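You operate a simulated robot arm through the tools that you are given. There is no shell and no other tool. Be economical: measure what you need, move in short steps, check, and stop when the job is done.

Carry out the task below with a simulated robot arm. There is one attempt and no reset: what you move stays moved.

## Task
Wind bobbins 27 and 52 full at FAST on the bench winder.
Fine: both go into the green bobbin tray.

Only the result counts: the job must be done as asked and must still hold three seconds after the hand-in. Knocking over, shifting, dropping, spilling or breaking anything else fails it.

## Robot
A 7-joint arm with a two-finger parallel gripper, fixed in place. Base frame: the origin is at the foot of the arm, x ahead of it, y to its left, z up; the work surface is at about z = 4. Readings come in mm, degrees, newtons and seconds.
With the tool pointing down near the work surface it reaches from about 220 to 580 mm from the base axis. Its first joint turns from -66.0 to 66.0 degrees. Payload 2.5 kg.
The TCP is the grasp point between the finger pads, 23 mm short of the fingertips. In the tool frame z runs along the fingers and y along their closing line. The gripper opens to 94 mm. The fingers are 38 mm wide and 10 mm thick; the gripper's body (54 by 96 mm) begins 39 mm behind the TCP.
Orientation is that of the tool frame in the base frame, as [roll, pitch, yaw] about the fixed x, y, z axes, in that order (R = Rz(yaw) Ry(pitch) Rx(roll)). With the fingers straight down and closing along the base's y, the tool's x points along the base's -x, its y along +y and its z along -z.

## Interface
- The arm moves only by the tool drive_tool. Its argument "deltas" is a list of rows, each an object of numbers (a shift or turn left out is 0, a gripper value left out holds the last): "rx", "ry", "rz": the turn, a rotation vector about the tool's x, y, z in degrees; "tx", "ty", "tz": the shift along the tool's x, y, z in mm; "jaw": the gripper command, from -1 (shut) to 1 (fully open), values between in proportion. In form: [{"rx": .., "ry": .., "rz": .., "tx": .., "ty": .., "tz": .., "jaw": ..}, ...]. A call has 1 to 10 rows; each row is the pose to reach, as a shift and turn from the pose commanded when the call began, along the tool's axes at that moment. Each row takes 0.2 s and may step no farther than 50 mm and 8.6 degrees from the row before; otherwise, or with a gripper value out of range, the whole call is refused. A pose out of reach is approached as far as the arm can. The call stops where the force on the tool passes 40 N (or 10 N more than at its start, if that is more) or the arm is blocked; 0.2 s more then pass. The fingers move at their own pace (about 108 mm/s each) and stop on an object; they squeeze with about 34 N. The grip force told is the motor's: it shows also when the fingers shut on nothing. Time passes only in rows, and 0.2 s behind the last, so rows that repeat a pose let the fingers close. It gives the time, the measured TCP pose, the force on the tool (base axes), the opening and the grip force at its end, in the units of the frame above (readings bear some noise), with the torque about the TCP (base axes, N m) and any sound that the robot's microphone picked up.
- Cameras (640 x 400 px; columns grow to the right, rows downward): "scene" is fixed at [110.8, -397.7, 548.9]; the picture's right is [0.90, -0.45, 0.00], its down [-0.23, -0.47, -0.85] and it looks along [0.38, 0.76, -0.52] (base axes); focal length 214 px, centre (320, 200). "wrist" rides on the gripper at [86, 16, -75] in the tool frame; the picture's right is [-0.18, 0.98, 0.00], its down [-0.58, -0.11, -0.81] and it looks along [-0.79, -0.15, 0.59] (tool axes); focal length 243 px, centre (320, 200). There is no depth. A picture from a camera that has moved, and an enlarged one, comes with that camera's place and axes in the base frame and with its lens.
- capture(camera): a new picture of that camera. It takes no simulated time.
- zoom(camera, box): a new picture of the part [left, top, right, bottom] of that camera's present view, enlarged. It takes no simulated time.
- close_job(): hands the job in; it is judged then, once.

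Go step by step. Nothing tells you positions but the pictures and the camera data: compare them with the known pose of the tool, close in by small moves and look again before you grip or let go. The budget is 120 turns and 76 pictures, counting those below and the enlarged ones. Unless the task says otherwise, let go and move clear before handing in, and close with one line.

The tools are called as a command line: name --argument value ..., lists and objects as JSON in quotes. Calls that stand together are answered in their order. drive_tool: Moves the arm, as the interface text tells. Its arguments: {"type":"object","properties":{"deltas":{"type":"array","items":{"type":"object","properties":{"rx":{"type":"number"},"ry":{"type":"number"},"rz":{"type":"number"},"tx":{"type":"number"},"ty":{"type":"number"},"tz":{"type":"number"},"jaw":{"type":"number"}}}}},"required":["deltas"]} The other tools are called the same way: capture (camera) takes a picture; zoom (camera, box) takes an enlarged picture of a part of a camera's view; close_job () hands the job in.

At the start:

```text
clock: 0.0
ee_pos: [326.6, -45.7, 398.1]
ee_rot: [-179.9, -0.1, -179.9]
contact_force: [0.1, -0.7, 0.5]
wrist_torque: [0.02, -0.03, 0.04]
opening: 94.1
grasp_force: 0.1
```

scene: 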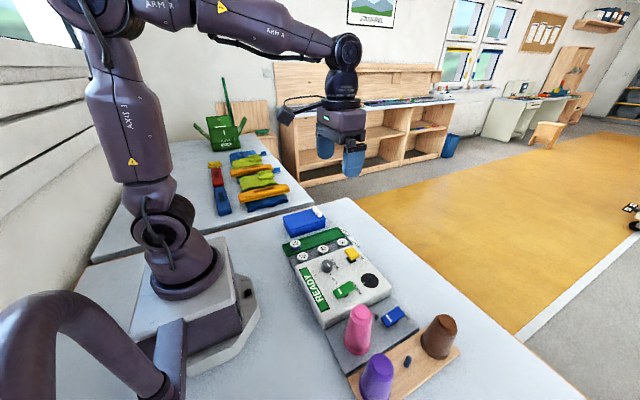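
wrist: 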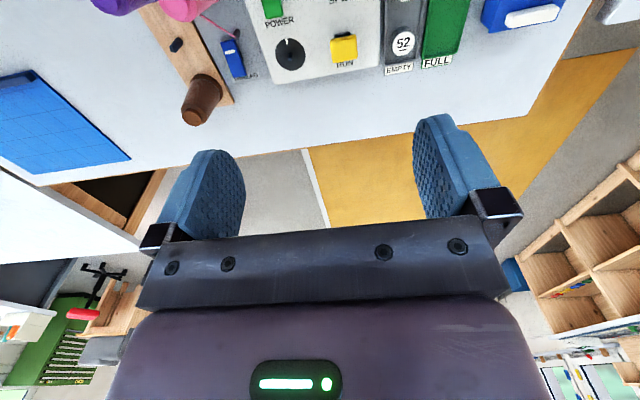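

I see a bench winder with controls, trays and thread cones on the right of the table. I'll zoom in to read the details.

zoom --camera "scene" --box '[260, 190, 420, 290]'

zoom --camera "scene" --box '[300, 260, 476, 370]'

zoom --camera "wrist" --box '[160, 0, 600, 140]'

```text
4.00 times, centred on (340, 240) of scene
camera zoom: at [110.8, -397.7, 548.9], right [0.9, -0.45, 0.0], down [-0.23, -0.47, -0.85], along [0.38, 0.76, -0.52], focal length 858 px, centre (240, 40)
```

zoom: 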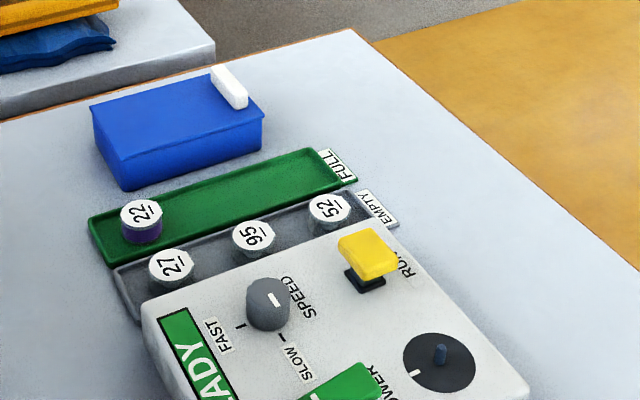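

```text
3.64 times, centred on (388, 315) of scene
camera zoom: at [110.8, -397.7, 548.9], right [0.9, -0.45, 0.0], down [-0.23, -0.47, -0.85], along [0.38, 0.76, -0.52], focal length 780 px, centre (73, -218)
```

zoom: 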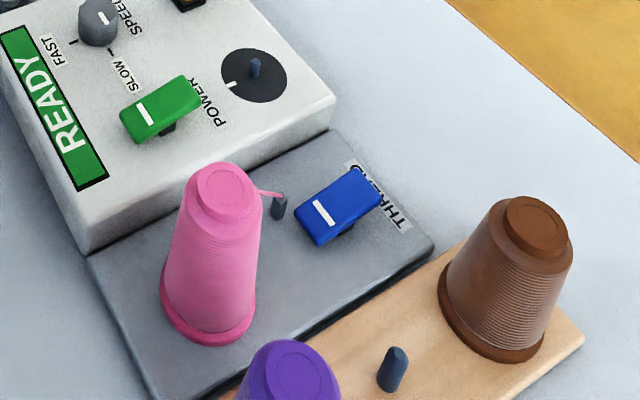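

```text
1.45 times, centred on (380, 70) of wrist
camera zoom: at [239.5, -28.5, 472.9], right [0.18, 0.98, 0.0], down [0.58, -0.11, 0.81], along [0.79, -0.15, -0.59], focal length 353 px, centre (233, 389)
```

zoom: 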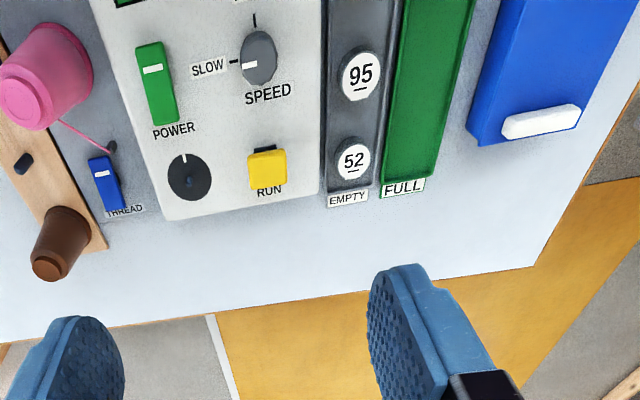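

The winder reads READY with pink threaded, and the knob is at SLOW. I'll lower the arm to look closer at the controls.

drive_tool --deltas '[{"tz": 45, "tx": 10}, {"tz": 90, "tx": 20}, {"tz": 135, "tx": 30}, {"tz": 180, "tx": 40}]'

capture --camera "wrist"

```text
clock: 1.0
ee_pos: [287.0, -45.2, 217.7]
ee_rot: [-179.9, -0.1, 180.0]
contact_force: [-0.7, -0.4, 0.1]
wrist_torque: [0.01, 0.01, -0.02]
opening: 94.2
grasp_force: 0.1
```

```text
70 pictures are left
camera wrist: at [199.7, -28.7, 292.3], right [0.18, 0.98, 0.0], down [0.58, -0.11, 0.81], along [0.79, -0.15, -0.59], focal length 243 px, centre (320, 200)
```

wrist: 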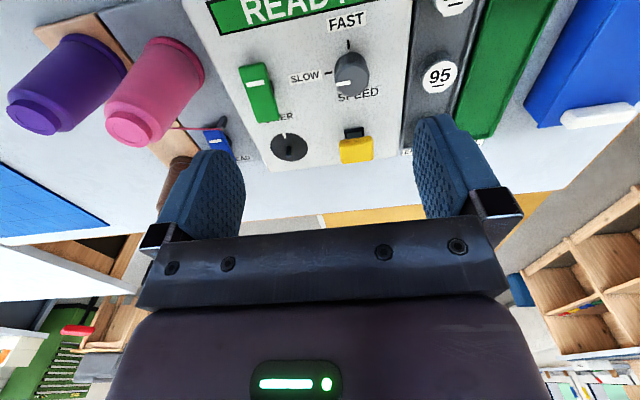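

The image is inverted (down means away from the base). I'll zoom to see the controls in detail.

zoom --camera "wrist" --box '[200, 0, 480, 175]'

zoom --camera "wrist" --box '[90, 20, 300, 160]'

```text
2.29 times, centred on (340, 88) of wrist
camera zoom: at [199.7, -28.7, 292.3], right [0.18, 0.98, 0.0], down [0.58, -0.11, 0.81], along [0.79, -0.15, -0.59], focal length 555 px, centre (274, 457)
```

zoom: 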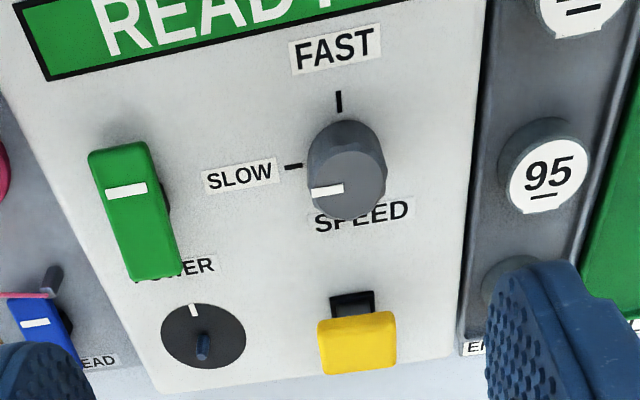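

```text
2.86 times, centred on (195, 90) of wrist
camera zoom: at [199.7, -28.7, 292.3], right [0.18, 0.98, 0.0], down [0.58, -0.11, 0.81], along [0.79, -0.15, -0.59], focal length 693 px, centre (677, 514)
```

zoom: 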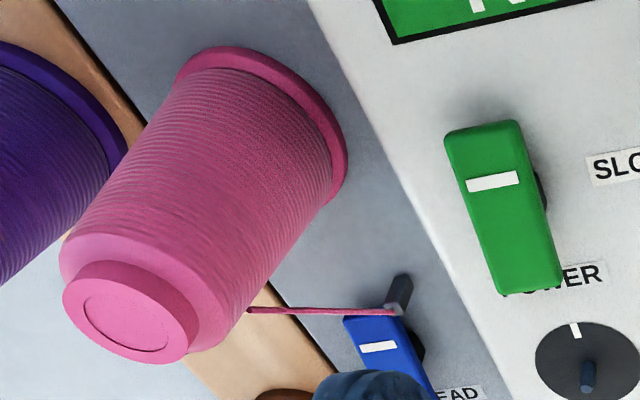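

The controls are located: knob about (321,-22), RUN (403,-23), spindle (407,-111). I'll hover over the knob first and check.

drive_tool --deltas '[{"tx": -12, "ty": 8, "tz": 36, "jaw": 0.1}, {"tx": -24, "ty": 16, "tz": 72}, {"tx": -34, "ty": 23, "tz": 105}]'

capture --camera "wrist"

zoom --camera "scene" --box '[270, 200, 430, 300]'

```text
clock: 1.8
ee_pos: [321.3, -22.3, 113.8]
ee_rot: [-179.9, 0.1, 180.0]
contact_force: [-0.6, 0.6, -0.2]
wrist_torque: [0.0, -0.01, -0.02]
opening: 51.7
grasp_force: 0.1
```

```text
67 pictures are left
camera wrist: at [233.8, -4.9, 188.4], right [0.18, 0.98, 0.0], down [0.58, -0.11, 0.81], along [0.79, -0.15, -0.59], focal length 243 px, centre (320, 200)
```

wrist: 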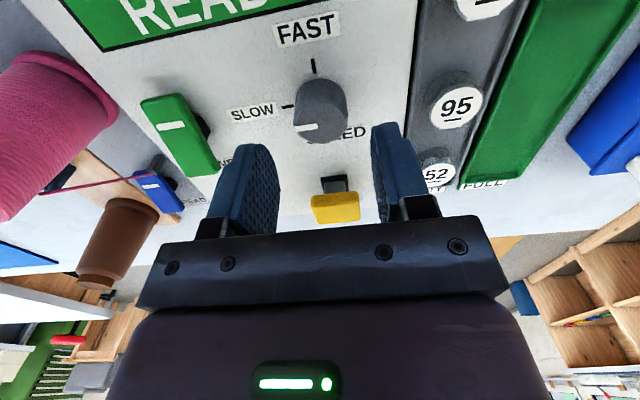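

```text
4.00 times, centred on (350, 250) of scene
camera zoom: at [110.7, -397.7, 548.9], right [0.9, -0.45, 0.0], down [-0.23, -0.47, -0.85], along [0.38, 0.76, -0.52], focal length 858 px, centre (200, 0)
```

zoom: 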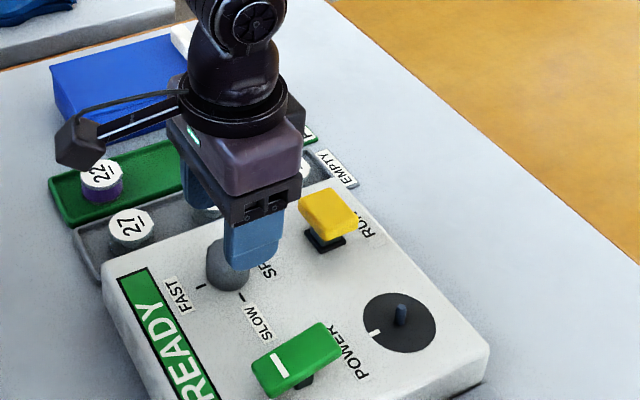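

The knob is centred between the fingers. I'll descend and close on it.

drive_tool --deltas '[{"tz": 15}, {"tz": 28}, {"tz": 37}, {"tz": 37, "jaw": -1}, {"tz": 37}, {"tz": 37}]'

capture --camera "wrist"

```text
clock: 3.2
ee_pos: [320.6, -20.4, 77.9]
ee_rot: [180.0, 0.0, -179.9]
contact_force: [1.2, 12.4, -4.2]
wrist_torque: [-0.2, -0.08, -0.02]
opening: 31.6
grasp_force: 45.2
```

```text
65 pictures are left
camera wrist: at [233.9, -4.6, 151.2], right [0.18, 0.98, 0.0], down [0.58, -0.11, 0.81], along [0.79, -0.15, -0.59], focal length 243 px, centre (320, 200)
```

wrist: 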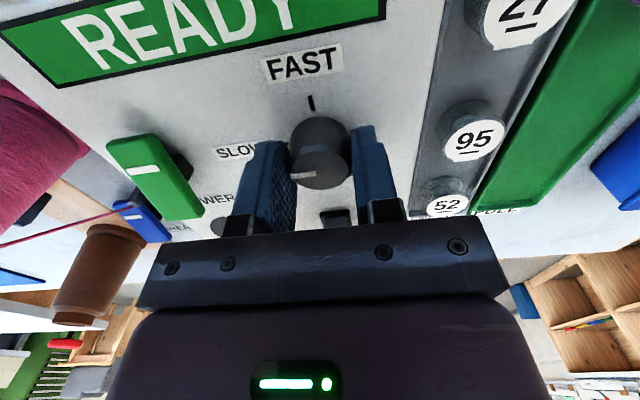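

The grip is on the knob, a couple of mm off centre. I'll correct y and turn 90° clockwise seen from above.

drive_tool --deltas '[{"ty": 2}, {"ty": 2.5, "rz": 8.5}, {"ty": 2.5, "rz": 17}, {"ty": 2.5, "rz": 25.5}, {"ty": 2.5, "rz": 34}, {"ty": 2.5, "rz": 42.5}, {"ty": 2.5, "rz": 51}]'

capture --camera "wrist"

```text
clock: 4.8
ee_pos: [321.4, -21.5, 76.9]
ee_rot: [180.0, 0.2, 128.6]
contact_force: [2.0, -20.6, -2.8]
wrist_torque: [-0.24, -0.53, 0.0]
opening: 31.4
grasp_force: 44.4
```

```text
64 pictures are left
camera wrist: at [278.8, 57.2, 151.0], right [0.88, 0.47, 0.0], down [0.28, -0.52, 0.81], along [0.38, -0.71, -0.59], focal length 243 px, centre (320, 200)
```

wrist: 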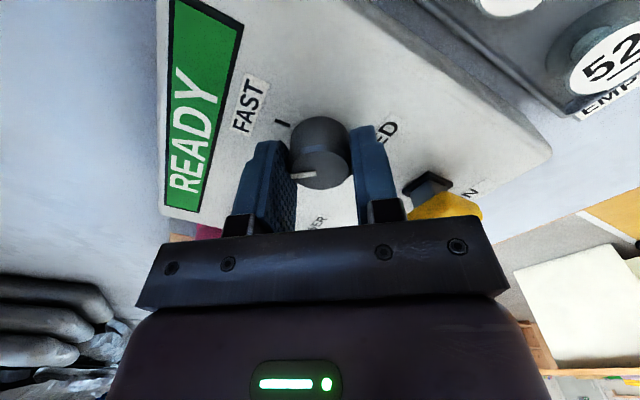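

The knob is turning with the grip. I'll finish the rest of the turn with a small centring correction.

drive_tool --deltas '[{"tx": -1, "ty": -0.8, "rz": 8}, {"tx": -1, "ty": -0.8, "rz": 16}, {"tx": -1, "ty": -0.8, "rz": 24}, {"tx": -1, "ty": -0.8, "rz": 32}, {"tx": -1, "ty": -0.8, "rz": 39}, {"tx": -1, "ty": -0.8, "rz": 39}]'

capture --camera "wrist"

```text
clock: 6.2
ee_pos: [320.9, -21.7, 76.8]
ee_rot: [179.9, 0.1, 89.8]
contact_force: [3.2, -14.8, 17.1]
wrist_torque: [-0.19, 0.24, 0.11]
opening: 31.5
grasp_force: 44.6
```

```text
63 pictures are left
camera wrist: at [336.7, 65.9, 151.2], right [0.98, -0.19, 0.0], down [-0.11, -0.58, 0.81], along [-0.15, -0.79, -0.59], focal length 243 px, centre (320, 200)
```

wrist: 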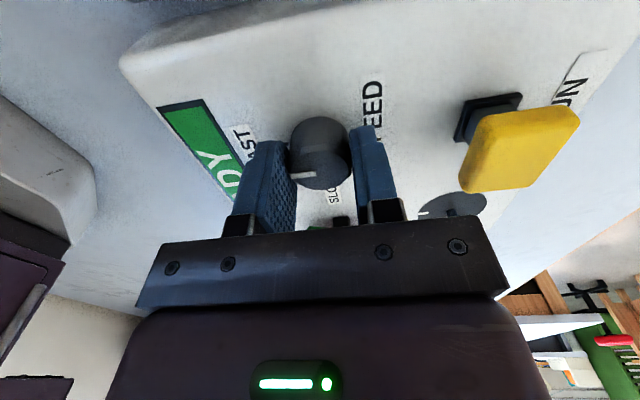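

The mark now points to FAST. I'll release, rise and check.

drive_tool --deltas '[{"jaw": 0.1}, {"jaw": 0.1}, {"tz": -20}, {"tz": -60}, {"tz": -100}]'

capture --camera "wrist"

zoom --camera "scene" --box '[270, 200, 430, 300]'

```text
clock: 7.4
ee_pos: [321.4, -21.6, 176.7]
ee_rot: [-179.9, 0.0, 89.9]
contact_force: [0.3, -0.1, -0.3]
wrist_torque: [0.0, 0.0, -0.03]
opening: 51.8
grasp_force: 0.1
```

```text
62 pictures are left
camera wrist: at [336.2, 66.0, 251.1], right [0.98, -0.18, 0.0], down [-0.11, -0.58, 0.81], along [-0.15, -0.79, -0.59], focal length 243 px, centre (320, 200)
```

wrist: 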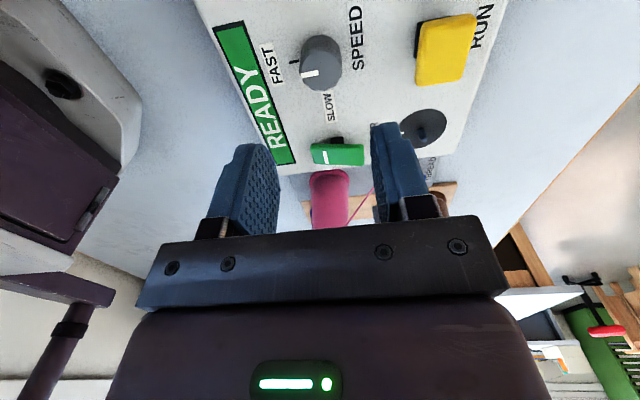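

```text
4.00 times, centred on (350, 250) of scene
camera zoom: at [110.8, -397.7, 548.9], right [0.9, -0.45, 0.0], down [-0.23, -0.47, -0.85], along [0.38, 0.76, -0.52], focal length 858 px, centre (200, 0)
```

zoom: 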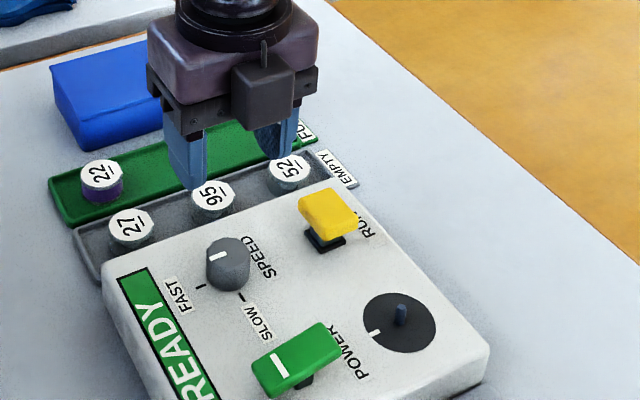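

Speed is at FAST. Next I'll move above bobbin 52 to locate it precisely.

drive_tool --deltas '[{"tx": 30, "ty": 35}, {"tx": 60, "ty": 70}, {"tx": 90, "ty": 105, "tz": 15}, {"tx": 96, "ty": 116, "tz": 55, "jaw": 0.2}]'

capture --camera "wrist"

zoom --camera "scene" --box '[270, 180, 430, 280]'

```text
clock: 8.4
ee_pos: [437.5, 76.3, 120.4]
ee_rot: [179.9, 0.1, 90.0]
contact_force: [1.2, 0.4, 0.5]
wrist_torque: [0.01, 0.0, -0.02]
opening: 56.4
grasp_force: 0.1
```

```text
60 pictures are left
camera wrist: at [452.7, 163.6, 195.6], right [0.98, -0.18, 0.0], down [-0.11, -0.58, 0.81], along [-0.15, -0.79, -0.59], focal length 243 px, centre (320, 200)
```

wrist: 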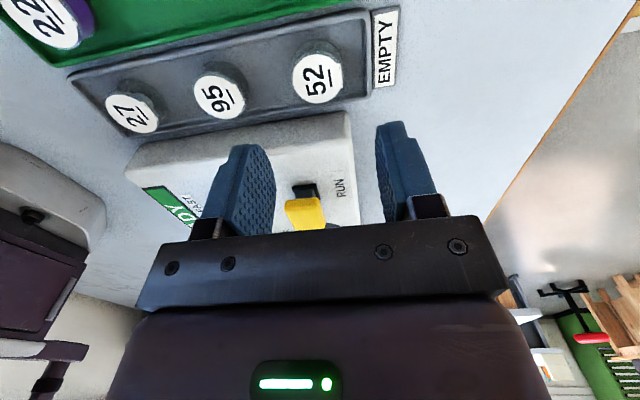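

```text
4.00 times, centred on (350, 230) of scene
camera zoom: at [110.8, -397.7, 548.9], right [0.9, -0.45, 0.0], down [-0.23, -0.47, -0.85], along [0.38, 0.76, -0.52], focal length 858 px, centre (200, 80)
```

zoom: 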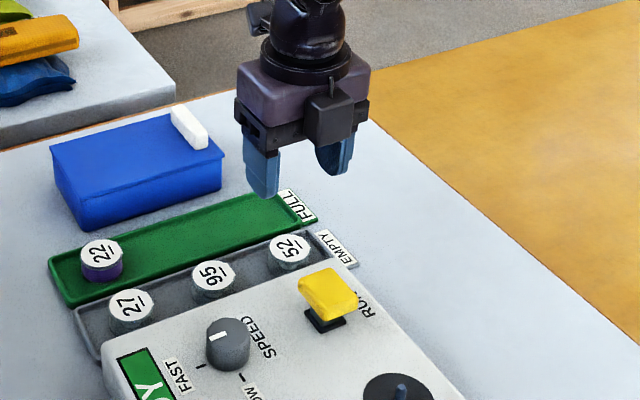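

Bobbin 52's top is near (436,77.5,26). I'll descend partway and refine.

drive_tool --deltas '[{"tx": 1, "tz": 20}, {"tx": 1, "tz": 42}]'

capture --camera "wrist"

```text
clock: 9.0
ee_pos: [436.7, 77.4, 78.1]
ee_rot: [180.0, 0.0, 90.0]
contact_force: [0.7, -0.2, -0.6]
wrist_torque: [0.01, -0.01, 0.02]
opening: 56.4
grasp_force: 0.1
```

```text
58 pictures are left
camera wrist: at [452.0, 164.1, 153.9], right [0.98, -0.18, 0.0], down [-0.11, -0.58, 0.81], along [-0.15, -0.79, -0.59], focal length 243 px, centre (320, 200)
```

wrist: 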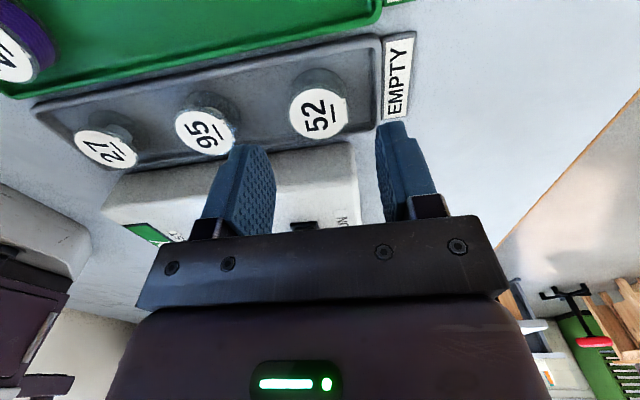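

Refined: y about 79. Descending and gripping.

drive_tool --deltas '[{"tx": 1.5, "tz": 15}, {"tx": 1.5, "tz": 30}, {"tx": 1.5, "tz": 42}, {"tx": 1.5, "tz": 42}]'

capture --camera "wrist"

zoom --camera "scene" --box '[290, 200, 418, 280]'

```text
clock: 10.0
ee_pos: [436.9, 79.3, 37.3]
ee_rot: [-180.0, 0.0, 90.0]
contact_force: [0.0, -0.6, -0.2]
wrist_torque: [0.02, 0.01, -0.05]
opening: 56.3
grasp_force: 0.0
```

```text
57 pictures are left
camera wrist: at [452.3, 165.4, 111.4], right [0.98, -0.18, 0.0], down [-0.11, -0.58, 0.81], along [-0.15, -0.79, -0.59], focal length 243 px, centre (320, 200)
```

wrist: 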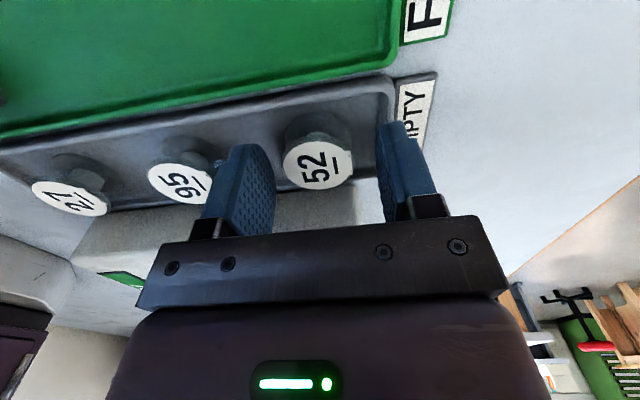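

```text
5.00 times, centred on (354, 240) of scene
camera zoom: at [110.8, -397.7, 548.9], right [0.9, -0.45, 0.0], down [-0.23, -0.47, -0.85], along [0.38, 0.76, -0.52], focal length 1072 px, centre (150, 0)
```

zoom: 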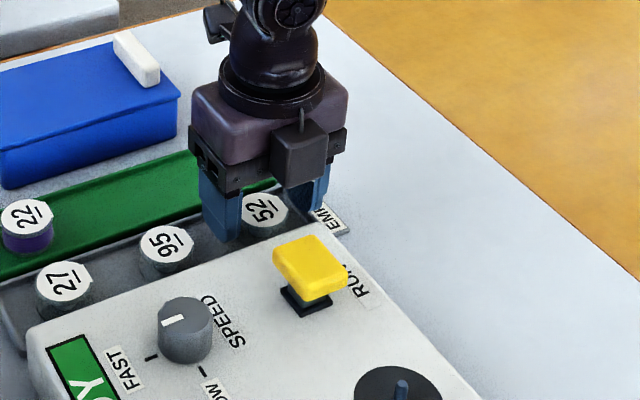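

Aligned. Closing on bobbin 52, then a small lift.

drive_tool --deltas '[{"jaw": -1}, {"jaw": -1}, {"jaw": -1}, {"tz": -20}, {"tz": -50}, {"tz": -80}]'

capture --camera "wrist"

zoom --camera "scene" --box '[290, 170, 418, 250]'

```text
clock: 11.4
ee_pos: [436.0, 78.4, 118.2]
ee_rot: [-179.9, 0.1, 90.0]
contact_force: [0.1, -0.6, -0.4]
wrist_torque: [0.0, 0.01, -0.02]
opening: 36.1
grasp_force: 33.8
```

```text
55 pictures are left
camera wrist: at [452.2, 165.3, 192.6], right [0.98, -0.18, 0.0], down [-0.11, -0.58, 0.81], along [-0.15, -0.79, -0.59], focal length 243 px, centre (320, 200)
```

wrist: 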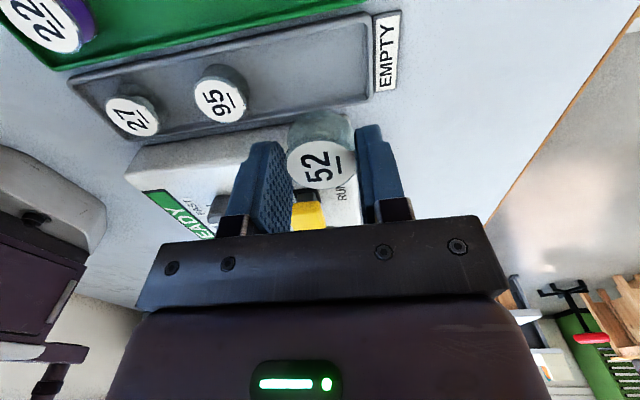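

```text
5.00 times, centred on (354, 210) of scene
camera zoom: at [110.8, -397.7, 548.9], right [0.9, -0.45, 0.0], down [-0.23, -0.47, -0.85], along [0.38, 0.76, -0.52], focal length 1072 px, centre (150, 150)
```

zoom: 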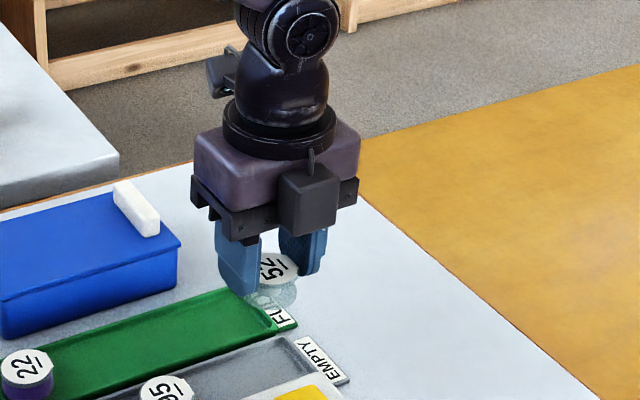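

Bobbin 52 is held, centred. I'll carry it high past the spindle so the camera can look down at the peg for precise alignment.

drive_tool --deltas '[{"tx": -35, "ty": -5, "tz": -22}, {"tx": -80, "ty": -12, "tz": -22}, {"tx": -125, "ty": -19, "tz": -22}, {"tx": -170, "ty": -26, "tz": -22}, {"tx": -208, "ty": -29, "tz": -20}]'

capture --camera "wrist"

zoom --camera "scene" --box '[310, 220, 438, 300]'

```text
clock: 12.6
ee_pos: [407.5, -130.5, 136.7]
ee_rot: [180.0, 0.1, 90.1]
contact_force: [0.3, -0.2, -0.6]
wrist_torque: [0.03, -0.01, -0.04]
opening: 36.6
grasp_force: 33.8
```

```text
53 pictures are left
camera wrist: at [423.5, -43.8, 211.8], right [0.98, -0.18, 0.0], down [-0.11, -0.58, 0.81], along [-0.15, -0.79, -0.59], focal length 243 px, centre (320, 200)
```

wrist: 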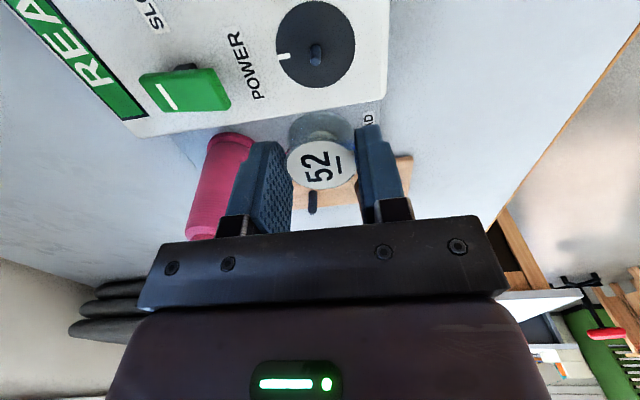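

```text
5.00 times, centred on (374, 260) of scene
camera zoom: at [110.8, -397.7, 548.9], right [0.9, -0.45, 0.0], down [-0.23, -0.47, -0.85], along [0.38, 0.76, -0.52], focal length 1072 px, centre (50, -100)
```

zoom: 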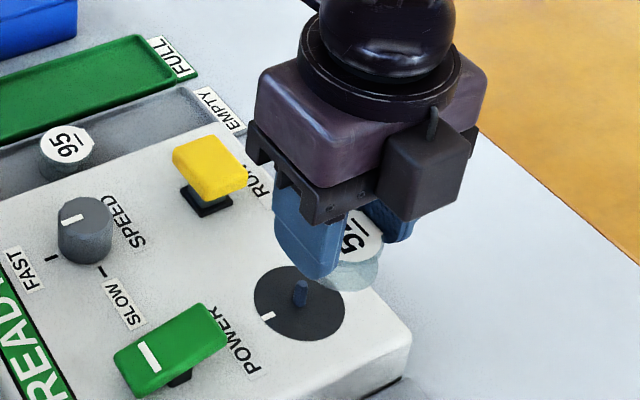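

The spindle is at about (409,-108), disc top about z=42. I'll position above it and check from both cameras.

drive_tool --deltas '[{"tx": 12, "ty": 1.5}, {"tx": 23, "ty": 1.5, "tz": 12}, {"tx": 23, "ty": 1.5, "tz": 32}]'

zoom --camera "wrist" --box '[224, 80, 416, 200]'

zoom --camera "scene" --box '[334, 240, 414, 290]'

```text
clock: 13.4
ee_pos: [408.3, -106.4, 104.1]
ee_rot: [180.0, 0.1, 89.9]
contact_force: [0.7, -0.7, 1.0]
wrist_torque: [0.01, -0.03, 0.02]
opening: 36.5
grasp_force: 33.9
```

```text
3.33 times, centred on (320, 140) of wrist
camera zoom: at [424.5, -20.1, 179.0], right [0.98, -0.18, 0.0], down [-0.11, -0.58, 0.81], along [-0.15, -0.79, -0.59], focal length 809 px, centre (320, 400)
```

zoom: 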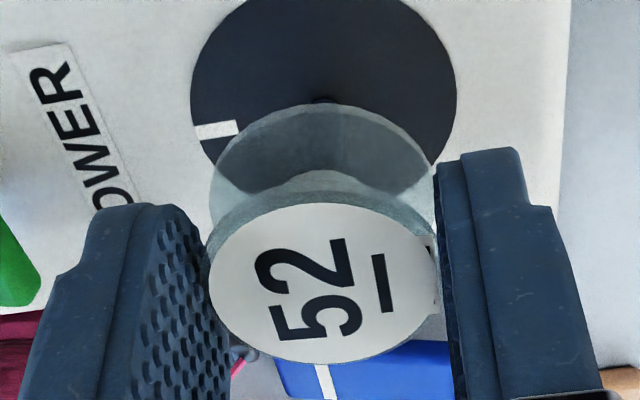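

```text
8.00 times, centred on (374, 265) of scene
camera zoom: at [110.8, -397.7, 548.9], right [0.9, -0.45, 0.0], down [-0.23, -0.47, -0.85], along [0.38, 0.76, -0.52], focal length 1716 px, centre (-112, -320)
```

zoom: 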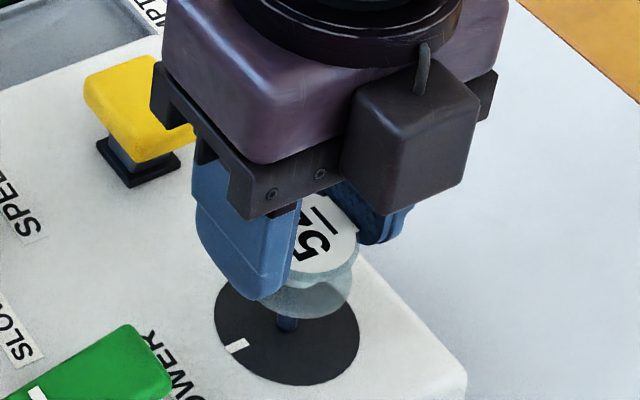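

Both views say the bobbin is within about 1 mm of the spindle axis (disc z≈42, bobbin bottom z≈69). I'll nudge y +1, lower to just above the peg and check again.

drive_tool --deltas '[{"tx": 1.1, "ty": 0.2, "tz": 5}, {"tx": 1.1, "ty": 0.2, "tz": 9}, {"tx": 1.1, "ty": 0.2, "tz": 9}]'

zoom --camera "wrist" --box '[224, 80, 416, 200]'

zoom --camera "scene" --box '[334, 240, 414, 290]'

```text
clock: 14.2
ee_pos: [409.4, -105.9, 96.5]
ee_rot: [179.9, 0.0, 90.1]
contact_force: [0.7, 0.1, -0.3]
wrist_torque: [-0.02, -0.03, 0.03]
opening: 36.4
grasp_force: 33.9
```

```text
3.33 times, centred on (320, 140) of wrist
camera zoom: at [424.9, -19.1, 170.5], right [0.98, -0.18, 0.0], down [-0.11, -0.58, 0.81], along [-0.15, -0.79, -0.59], focal length 809 px, centre (320, 400)
```

zoom: 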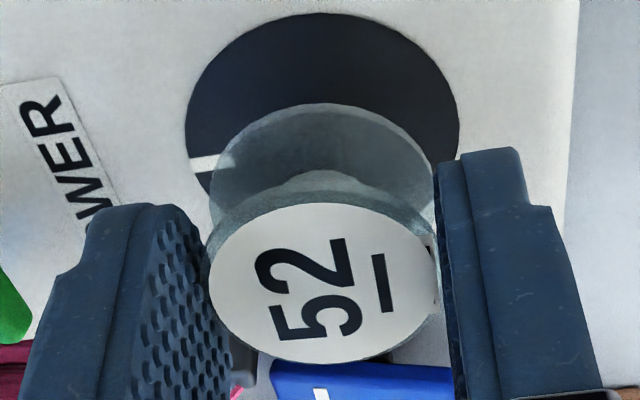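

```text
8.00 times, centred on (374, 265) of scene
camera zoom: at [110.8, -397.7, 548.9], right [0.9, -0.45, 0.0], down [-0.23, -0.47, -0.85], along [0.38, 0.76, -0.52], focal length 1716 px, centre (-112, -320)
```

zoom: 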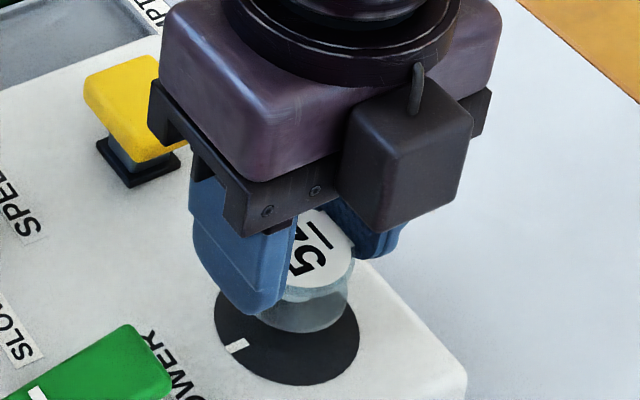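

Alignment looks good. I'll lower gently onto the peg, watching force.

drive_tool --deltas '[{"tx": -0.4, "ty": -0.3, "tz": 4}, {"tx": -0.4, "ty": -0.3, "tz": 8}, {"tx": -0.4, "ty": -0.3, "tz": 12}, {"tx": -0.4, "ty": -0.3, "tz": 12}]'

zoom --camera "wrist" --box '[224, 80, 416, 200]'

zoom --camera "scene" --box '[334, 240, 414, 290]'

```text
clock: 15.2
ee_pos: [409.2, -105.1, 84.1]
ee_rot: [-180.0, -0.2, 90.1]
contact_force: [-0.6, 0.7, -0.1]
wrist_torque: [0.01, -0.03, 0.01]
opening: 36.1
grasp_force: 34.2
```

```text
3.33 times, centred on (320, 140) of wrist
camera zoom: at [424.6, -19.6, 158.9], right [0.98, -0.18, 0.0], down [-0.11, -0.58, 0.81], along [-0.15, -0.79, -0.59], focal length 809 px, centre (320, 400)
```

zoom: 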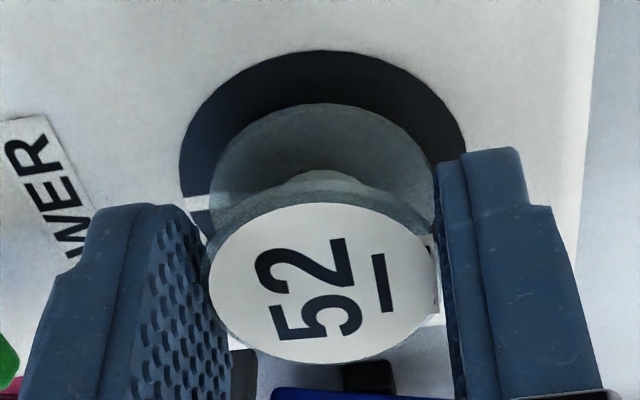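

```text
8.00 times, centred on (374, 265) of scene
camera zoom: at [110.8, -397.7, 548.9], right [0.9, -0.45, 0.0], down [-0.23, -0.47, -0.85], along [0.38, 0.76, -0.52], focal length 1716 px, centre (-112, -320)
```

zoom: 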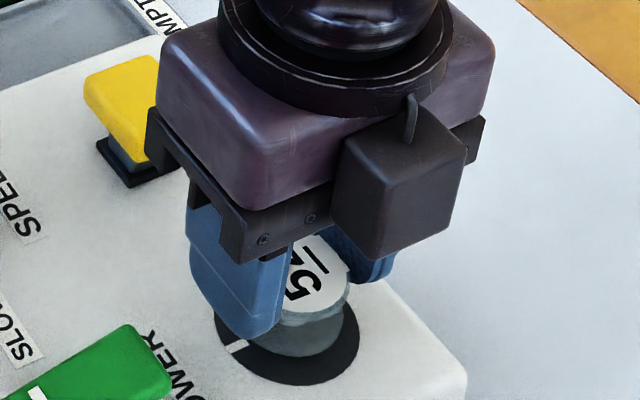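

No contact force, so the peg appears to be entering the bore. Continuing down until seated.

drive_tool --deltas '[{"tz": 2}, {"tz": 4}, {"tz": 6}, {"tz": 7.5}, {"tz": 9}]'

zoom --camera "scene" --box '[334, 240, 414, 290]'

```text
clock: 16.4
ee_pos: [410.4, -106.8, 77.5]
ee_rot: [179.9, 0.0, 89.9]
contact_force: [-6.6, 2.8, 29.7]
wrist_torque: [-0.02, 0.41, -0.05]
opening: 36.2
grasp_force: 34.1
```

```text
8.00 times, centred on (374, 265) of scene
camera zoom: at [110.6, -397.7, 548.9], right [0.9, -0.45, 0.0], down [-0.23, -0.47, -0.85], along [0.38, 0.76, -0.52], focal length 1716 px, centre (-112, -320)
```

zoom: 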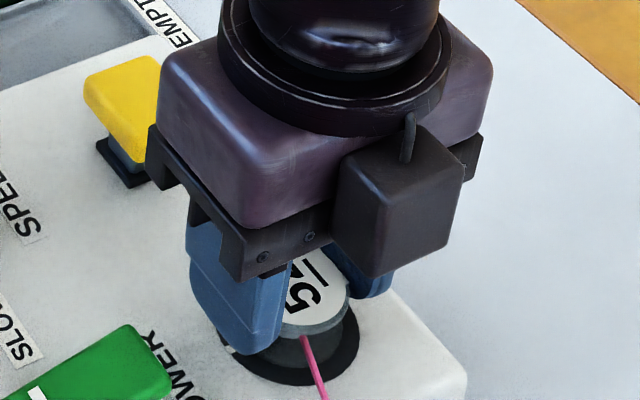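

Seated on the spindle, and the pink thread has attached. Releasing and rising to look.

drive_tool --deltas '[{"tz": -2}, {"tz": -2, "jaw": 0.2}, {"tz": -2, "jaw": 0.2}, {"tz": -15}, {"tz": -45}, {"tz": -85}]'

capture --camera "scene"

zoom --camera "scene" --box '[290, 230, 450, 330]'

```text
clock: 17.8
ee_pos: [409.9, -105.8, 161.5]
ee_rot: [180.0, 0.1, 90.0]
contact_force: [0.4, -0.2, -0.9]
wrist_torque: [0.01, 0.0, 0.01]
opening: 56.2
grasp_force: 0.0
```

```text
44 pictures are left
```

scene: 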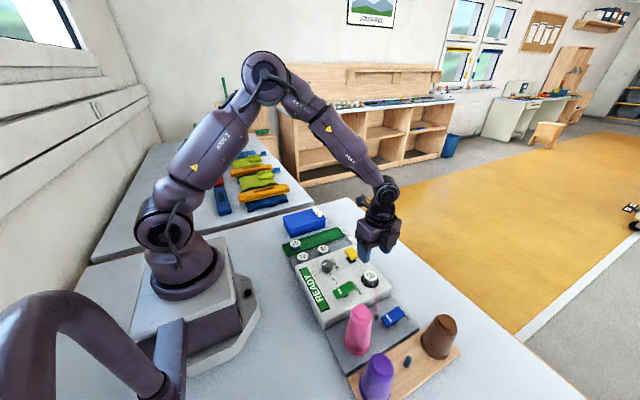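

```text
4.00 times, centred on (370, 280) of scene
camera zoom: at [110.8, -397.7, 548.9], right [0.9, -0.45, 0.0], down [-0.23, -0.47, -0.85], along [0.38, 0.76, -0.52], focal length 858 px, centre (120, -120)
```

zoom: 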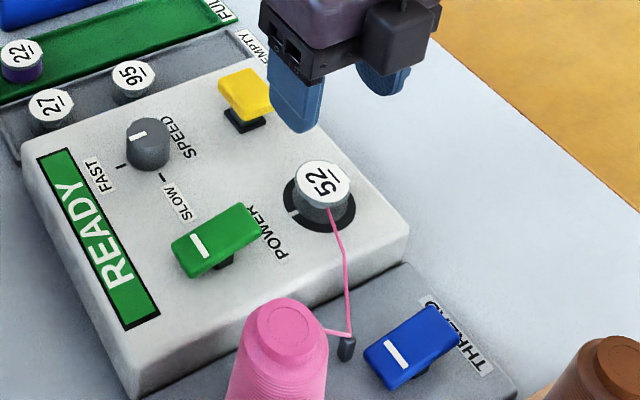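

Bobbin 52 sits well and is threaded. Next, with closed fingers, I'll go above the RUN button at about (406,-21).

drive_tool --deltas '[{"tx": 40, "ty": -2, "jaw": -1}, {"tx": 84, "ty": -4}, {"tx": 84, "ty": -4, "tz": 25}, {"tx": 84, "ty": -4, "tz": 52}]'

capture --camera "wrist"

zoom --camera "scene" --box '[310, 220, 406, 280]'

```text
clock: 18.8
ee_pos: [404.7, -21.6, 108.1]
ee_rot: [179.9, -0.1, 90.0]
contact_force: [-0.5, -0.9, 0.8]
wrist_torque: [0.03, -0.01, 0.0]
opening: 0.0
grasp_force: 33.8
```

```text
42 pictures are left
camera wrist: at [421.4, 64.9, 182.8], right [0.98, -0.18, 0.0], down [-0.11, -0.58, 0.81], along [-0.15, -0.79, -0.59], focal length 243 px, centre (320, 200)
```

wrist: 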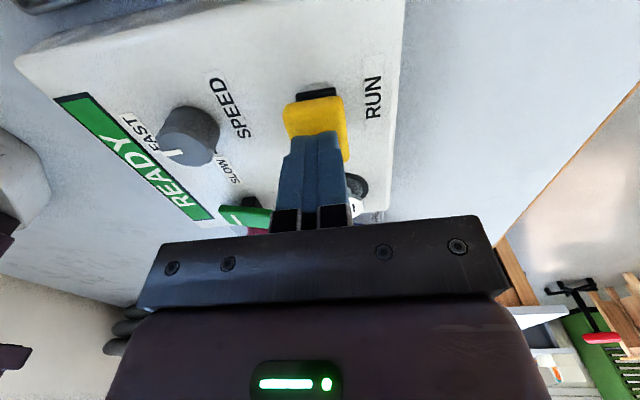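

```text
6.67 times, centred on (358, 250) of scene
camera zoom: at [110.8, -397.7, 548.9], right [0.9, -0.45, 0.0], down [-0.23, -0.47, -0.85], along [0.38, 0.76, -0.52], focal length 1430 px, centre (67, -133)
```

zoom: 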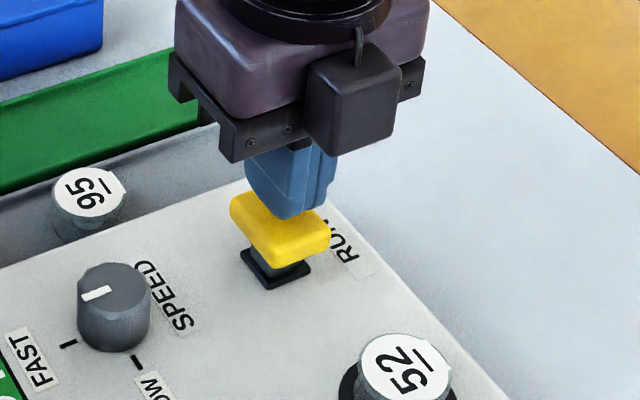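

Fingertips are above the button. Pressing down in small steps.

drive_tool --deltas '[{"tz": 5}, {"tz": 9}, {"tz": 12}, {"tz": 15}, {"tz": 18}, {"tz": 20}]'

zoom --camera "scene" --box '[290, 220, 450, 320]'

```text
clock: 20.2
ee_pos: [405.2, -22.8, 88.1]
ee_rot: [-179.9, 0.1, 90.0]
contact_force: [0.4, 0.3, -0.1]
wrist_torque: [-0.03, 0.03, 0.0]
opening: 0.1
grasp_force: 33.6
```

```text
4.00 times, centred on (370, 270) of scene
camera zoom: at [110.8, -397.7, 548.9], right [0.9, -0.45, 0.0], down [-0.23, -0.47, -0.85], along [0.38, 0.76, -0.52], focal length 858 px, centre (120, -80)
```

zoom: 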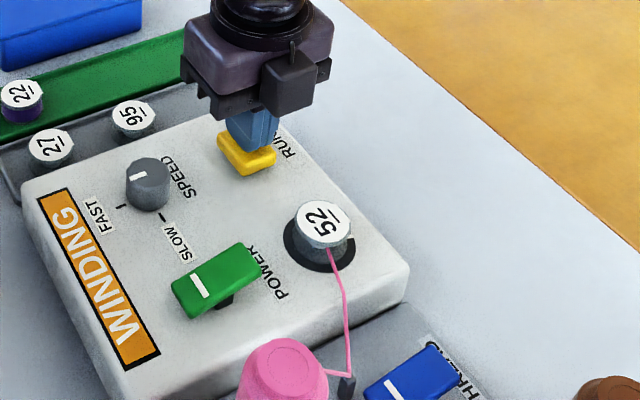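

The display reads WINDING. I'll hold the press and watch how the fill progresses.

drive_tool --deltas '[{"tz": 0}, {"tz": 0}, {"tz": 0}, {"tz": 0}, {"tz": 0}, {"tz": 0}]'

zoom --camera "scene" --box '[290, 220, 450, 320]'

```text
clock: 21.6
ee_pos: [405.1, -22.5, 88.2]
ee_rot: [179.9, 0.0, 90.0]
contact_force: [0.5, -0.3, 0.1]
wrist_torque: [-0.03, 0.03, -0.04]
opening: 0.2
grasp_force: 34.3
```

```text
4.00 times, centred on (370, 270) of scene
camera zoom: at [110.8, -397.7, 548.9], right [0.9, -0.45, 0.0], down [-0.23, -0.47, -0.85], along [0.38, 0.76, -0.52], focal length 858 px, centre (120, -80)
```

zoom: 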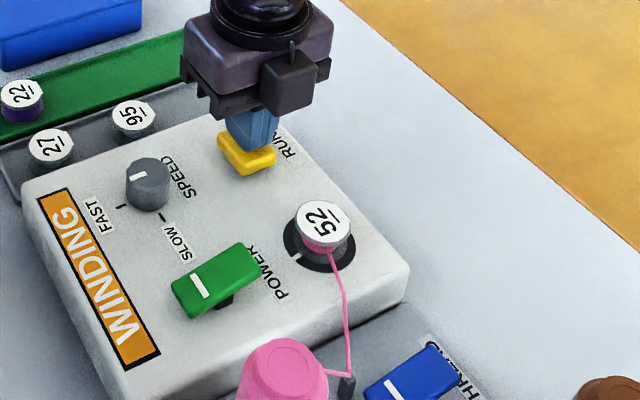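

It's filling with pink. I'll keep holding and monitor.

drive_tool --deltas '[{"tz": 0}, {"tz": 0}, {"tz": 0}, {"tz": 0}, {"tz": 0}, {"tz": 0}, {"tz": 0}, {"tz": 0}]'

zoom --camera "scene" --box '[290, 220, 450, 320]'

```text
clock: 23.4
ee_pos: [406.2, -22.3, 88.6]
ee_rot: [-179.9, 0.1, 89.9]
contact_force: [0.1, -0.6, 0.1]
wrist_torque: [0.01, 0.04, -0.01]
opening: 0.0
grasp_force: 33.6
```

```text
4.00 times, centred on (370, 270) of scene
camera zoom: at [110.8, -397.7, 548.9], right [0.9, -0.45, 0.0], down [-0.23, -0.47, -0.85], along [0.38, 0.76, -0.52], focal length 858 px, centre (120, -80)
```

zoom: 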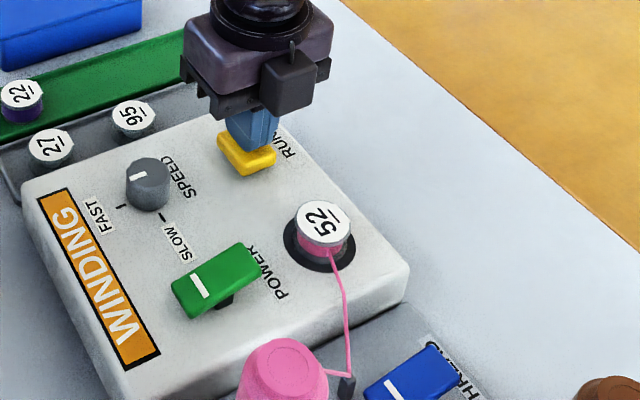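

Filling steadily; continuing to hold.

drive_tool --deltas '[{"tz": 0}, {"tz": 0}, {"tz": 0}, {"tz": 0}, {"tz": 0}, {"tz": 0}, {"tz": 0}, {"tz": 0}]'

zoom --camera "scene" --box '[290, 220, 450, 320]'

```text
clock: 25.2
ee_pos: [406.0, -22.5, 89.0]
ee_rot: [-180.0, 0.0, 90.0]
contact_force: [-2.9, 0.4, 7.1]
wrist_torque: [-0.01, 0.09, 0.0]
opening: 0.0
grasp_force: 34.0
```

```text
4.00 times, centred on (370, 270) of scene
camera zoom: at [110.7, -397.7, 548.9], right [0.9, -0.45, 0.0], down [-0.23, -0.47, -0.85], along [0.38, 0.76, -0.52], focal length 858 px, centre (120, -80)
```

zoom: 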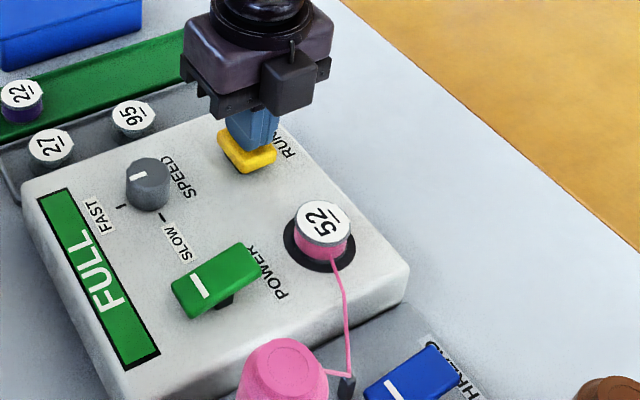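

FULL, and the button popped back up. I'll rise and inspect the THREAD lever before removing the bobbin.

drive_tool --deltas '[{"tz": -20}, {"tz": -60}, {"tz": -80, "tx": -40}, {"tz": -80, "tx": -80}, {"tz": -80, "tx": -120}, {"tz": -80, "tx": -150}]'

capture --camera "wrist"

zoom --camera "scene" --box '[330, 270, 458, 350]'

```text
clock: 26.6
ee_pos: [404.4, -173.2, 168.7]
ee_rot: [-179.9, 0.0, 90.0]
contact_force: [0.2, 0.1, 0.0]
wrist_torque: [-0.01, 0.01, 0.0]
opening: 0.1
grasp_force: 33.8
```

```text
36 pictures are left
camera wrist: at [420.9, -86.5, 243.3], right [0.98, -0.18, 0.0], down [-0.11, -0.58, 0.81], along [-0.15, -0.79, -0.59], focal length 243 px, centre (320, 200)
```

wrist: 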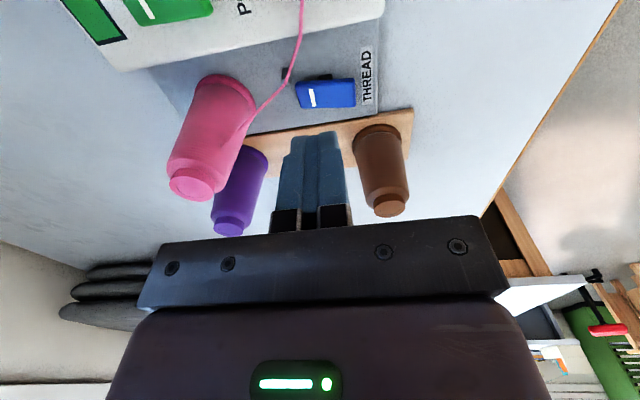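

```text
5.00 times, centred on (394, 310) of scene
camera zoom: at [110.8, -397.7, 548.9], right [0.9, -0.45, 0.0], down [-0.23, -0.47, -0.85], along [0.38, 0.76, -0.52], focal length 1072 px, centre (-50, -350)
```

zoom: 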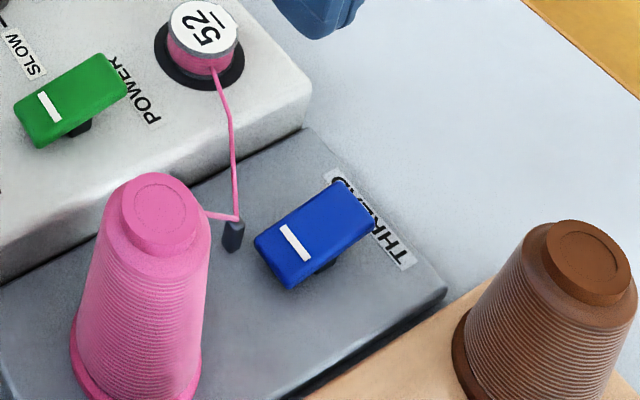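

The thread still runs to the bobbin. I'll grip 52 and lift it only slightly to see how the thread behaves before deciding whether the THREAD rocker is needed.

drive_tool --deltas '[{"tx": 35, "ty": 2.5, "jaw": 0.2}, {"tx": 68, "ty": 4.5}, {"tx": 68, "ty": 4.5, "tz": 40}, {"tx": 68, "ty": 4.5, "tz": 65}]'

zoom --camera "wrist" --box '[192, 60, 448, 220]'

```text
clock: 27.6
ee_pos: [408.7, -104.5, 103.3]
ee_rot: [-180.0, 0.0, 90.0]
contact_force: [0.3, 0.4, 0.3]
wrist_torque: [0.03, 0.01, 0.01]
opening: 56.5
grasp_force: 0.1
```

```text
2.50 times, centred on (320, 140) of wrist
camera zoom: at [424.8, -16.8, 178.1], right [0.98, -0.18, 0.0], down [-0.11, -0.58, 0.81], along [-0.15, -0.79, -0.59], focal length 606 px, centre (320, 350)
```

zoom: 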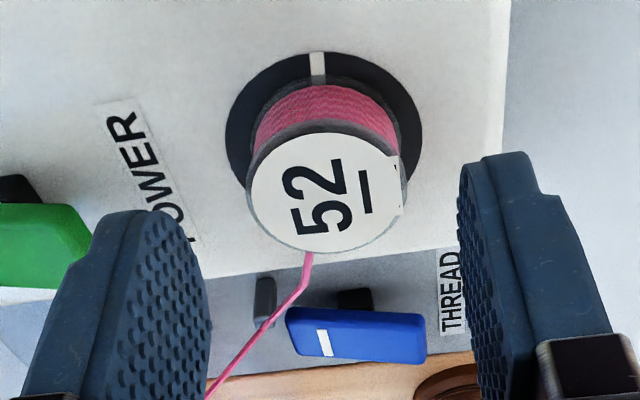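

Centred on 52. Descend, grip, and lift 5 mm.

drive_tool --deltas '[{"tx": -1, "tz": 12}, {"tx": -1, "tz": 25}, {"tx": -1, "tz": 25, "jaw": -1}, {"tx": -1, "tz": 25}, {"tx": -1, "tz": 25}, {"tx": -1, "tz": 20}]'

zoom --camera "scene" --box '[300, 240, 444, 330]'

```text
clock: 29.0
ee_pos: [409.5, -106.3, 83.7]
ee_rot: [180.0, 0.0, 90.0]
contact_force: [0.2, 0.7, -0.6]
wrist_torque: [-0.02, -0.01, 0.03]
opening: 36.6
grasp_force: 34.0
```

```text
4.44 times, centred on (372, 285) of scene
camera zoom: at [110.8, -397.7, 548.9], right [0.9, -0.45, 0.0], down [-0.23, -0.47, -0.85], along [0.38, 0.76, -0.52], focal length 953 px, centre (89, -178)
```

zoom: 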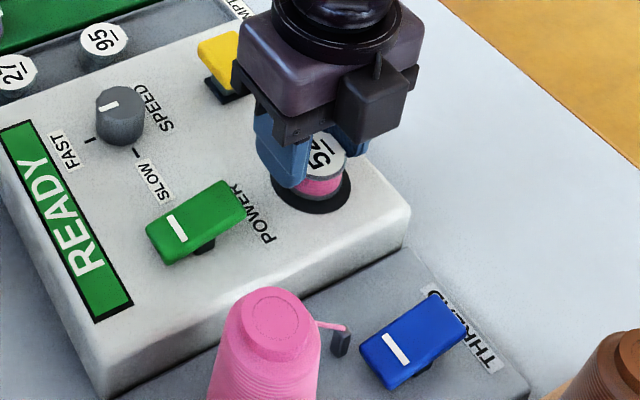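

The thread parted cleanly as soon as it lifted and the display is READY, so the THREAD rocker isn't needed. Carrying 52 high over to the green tray at about (430,144).

drive_tool --deltas '[{"tz": -25}, {"tz": -70}, {"tx": 45, "ty": 5, "tz": -70}, {"tx": 90, "ty": 10, "tz": -70}, {"tx": 135, "ty": 15, "tz": -70}, {"tx": 180, "ty": 20, "tz": -70}, {"tx": 220, "ty": 20.5, "tz": -70}, {"tx": 250, "ty": 20.5, "tz": -70}, {"tx": 250, "ty": 20.5, "tz": -40}]'

capture --camera "wrist"

zoom --camera "scene" --box '[270, 150, 430, 250]'

```text
clock: 31.0
ee_pos: [430.5, 145.4, 123.9]
ee_rot: [180.0, -0.1, 89.9]
contact_force: [0.2, -0.2, 0.3]
wrist_torque: [0.0, -0.02, 0.0]
opening: 36.1
grasp_force: 33.9
```

```text
32 pictures are left
camera wrist: at [445.8, 232.6, 198.1], right [0.98, -0.19, 0.0], down [-0.11, -0.58, 0.81], along [-0.15, -0.79, -0.59], focal length 243 px, centre (320, 200)
```

wrist: 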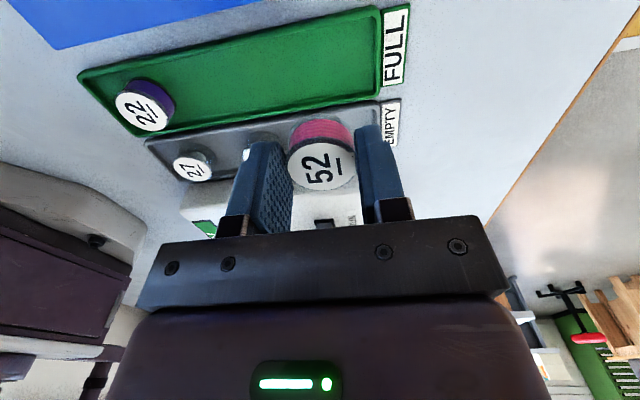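

```text
4.00 times, centred on (350, 200) of scene
camera zoom: at [110.8, -397.7, 548.9], right [0.9, -0.45, 0.0], down [-0.23, -0.47, -0.85], along [0.38, 0.76, -0.52], focal length 858 px, centre (200, 200)
```

zoom: 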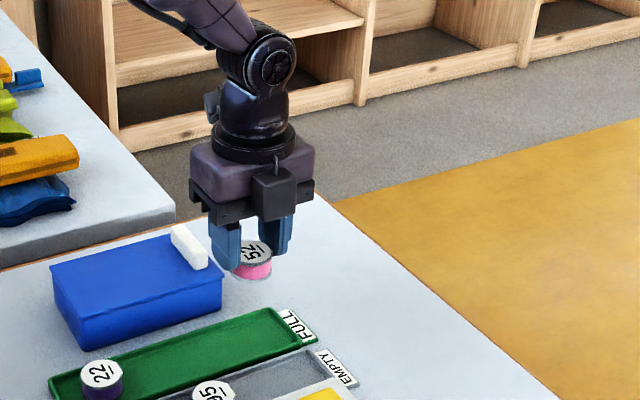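

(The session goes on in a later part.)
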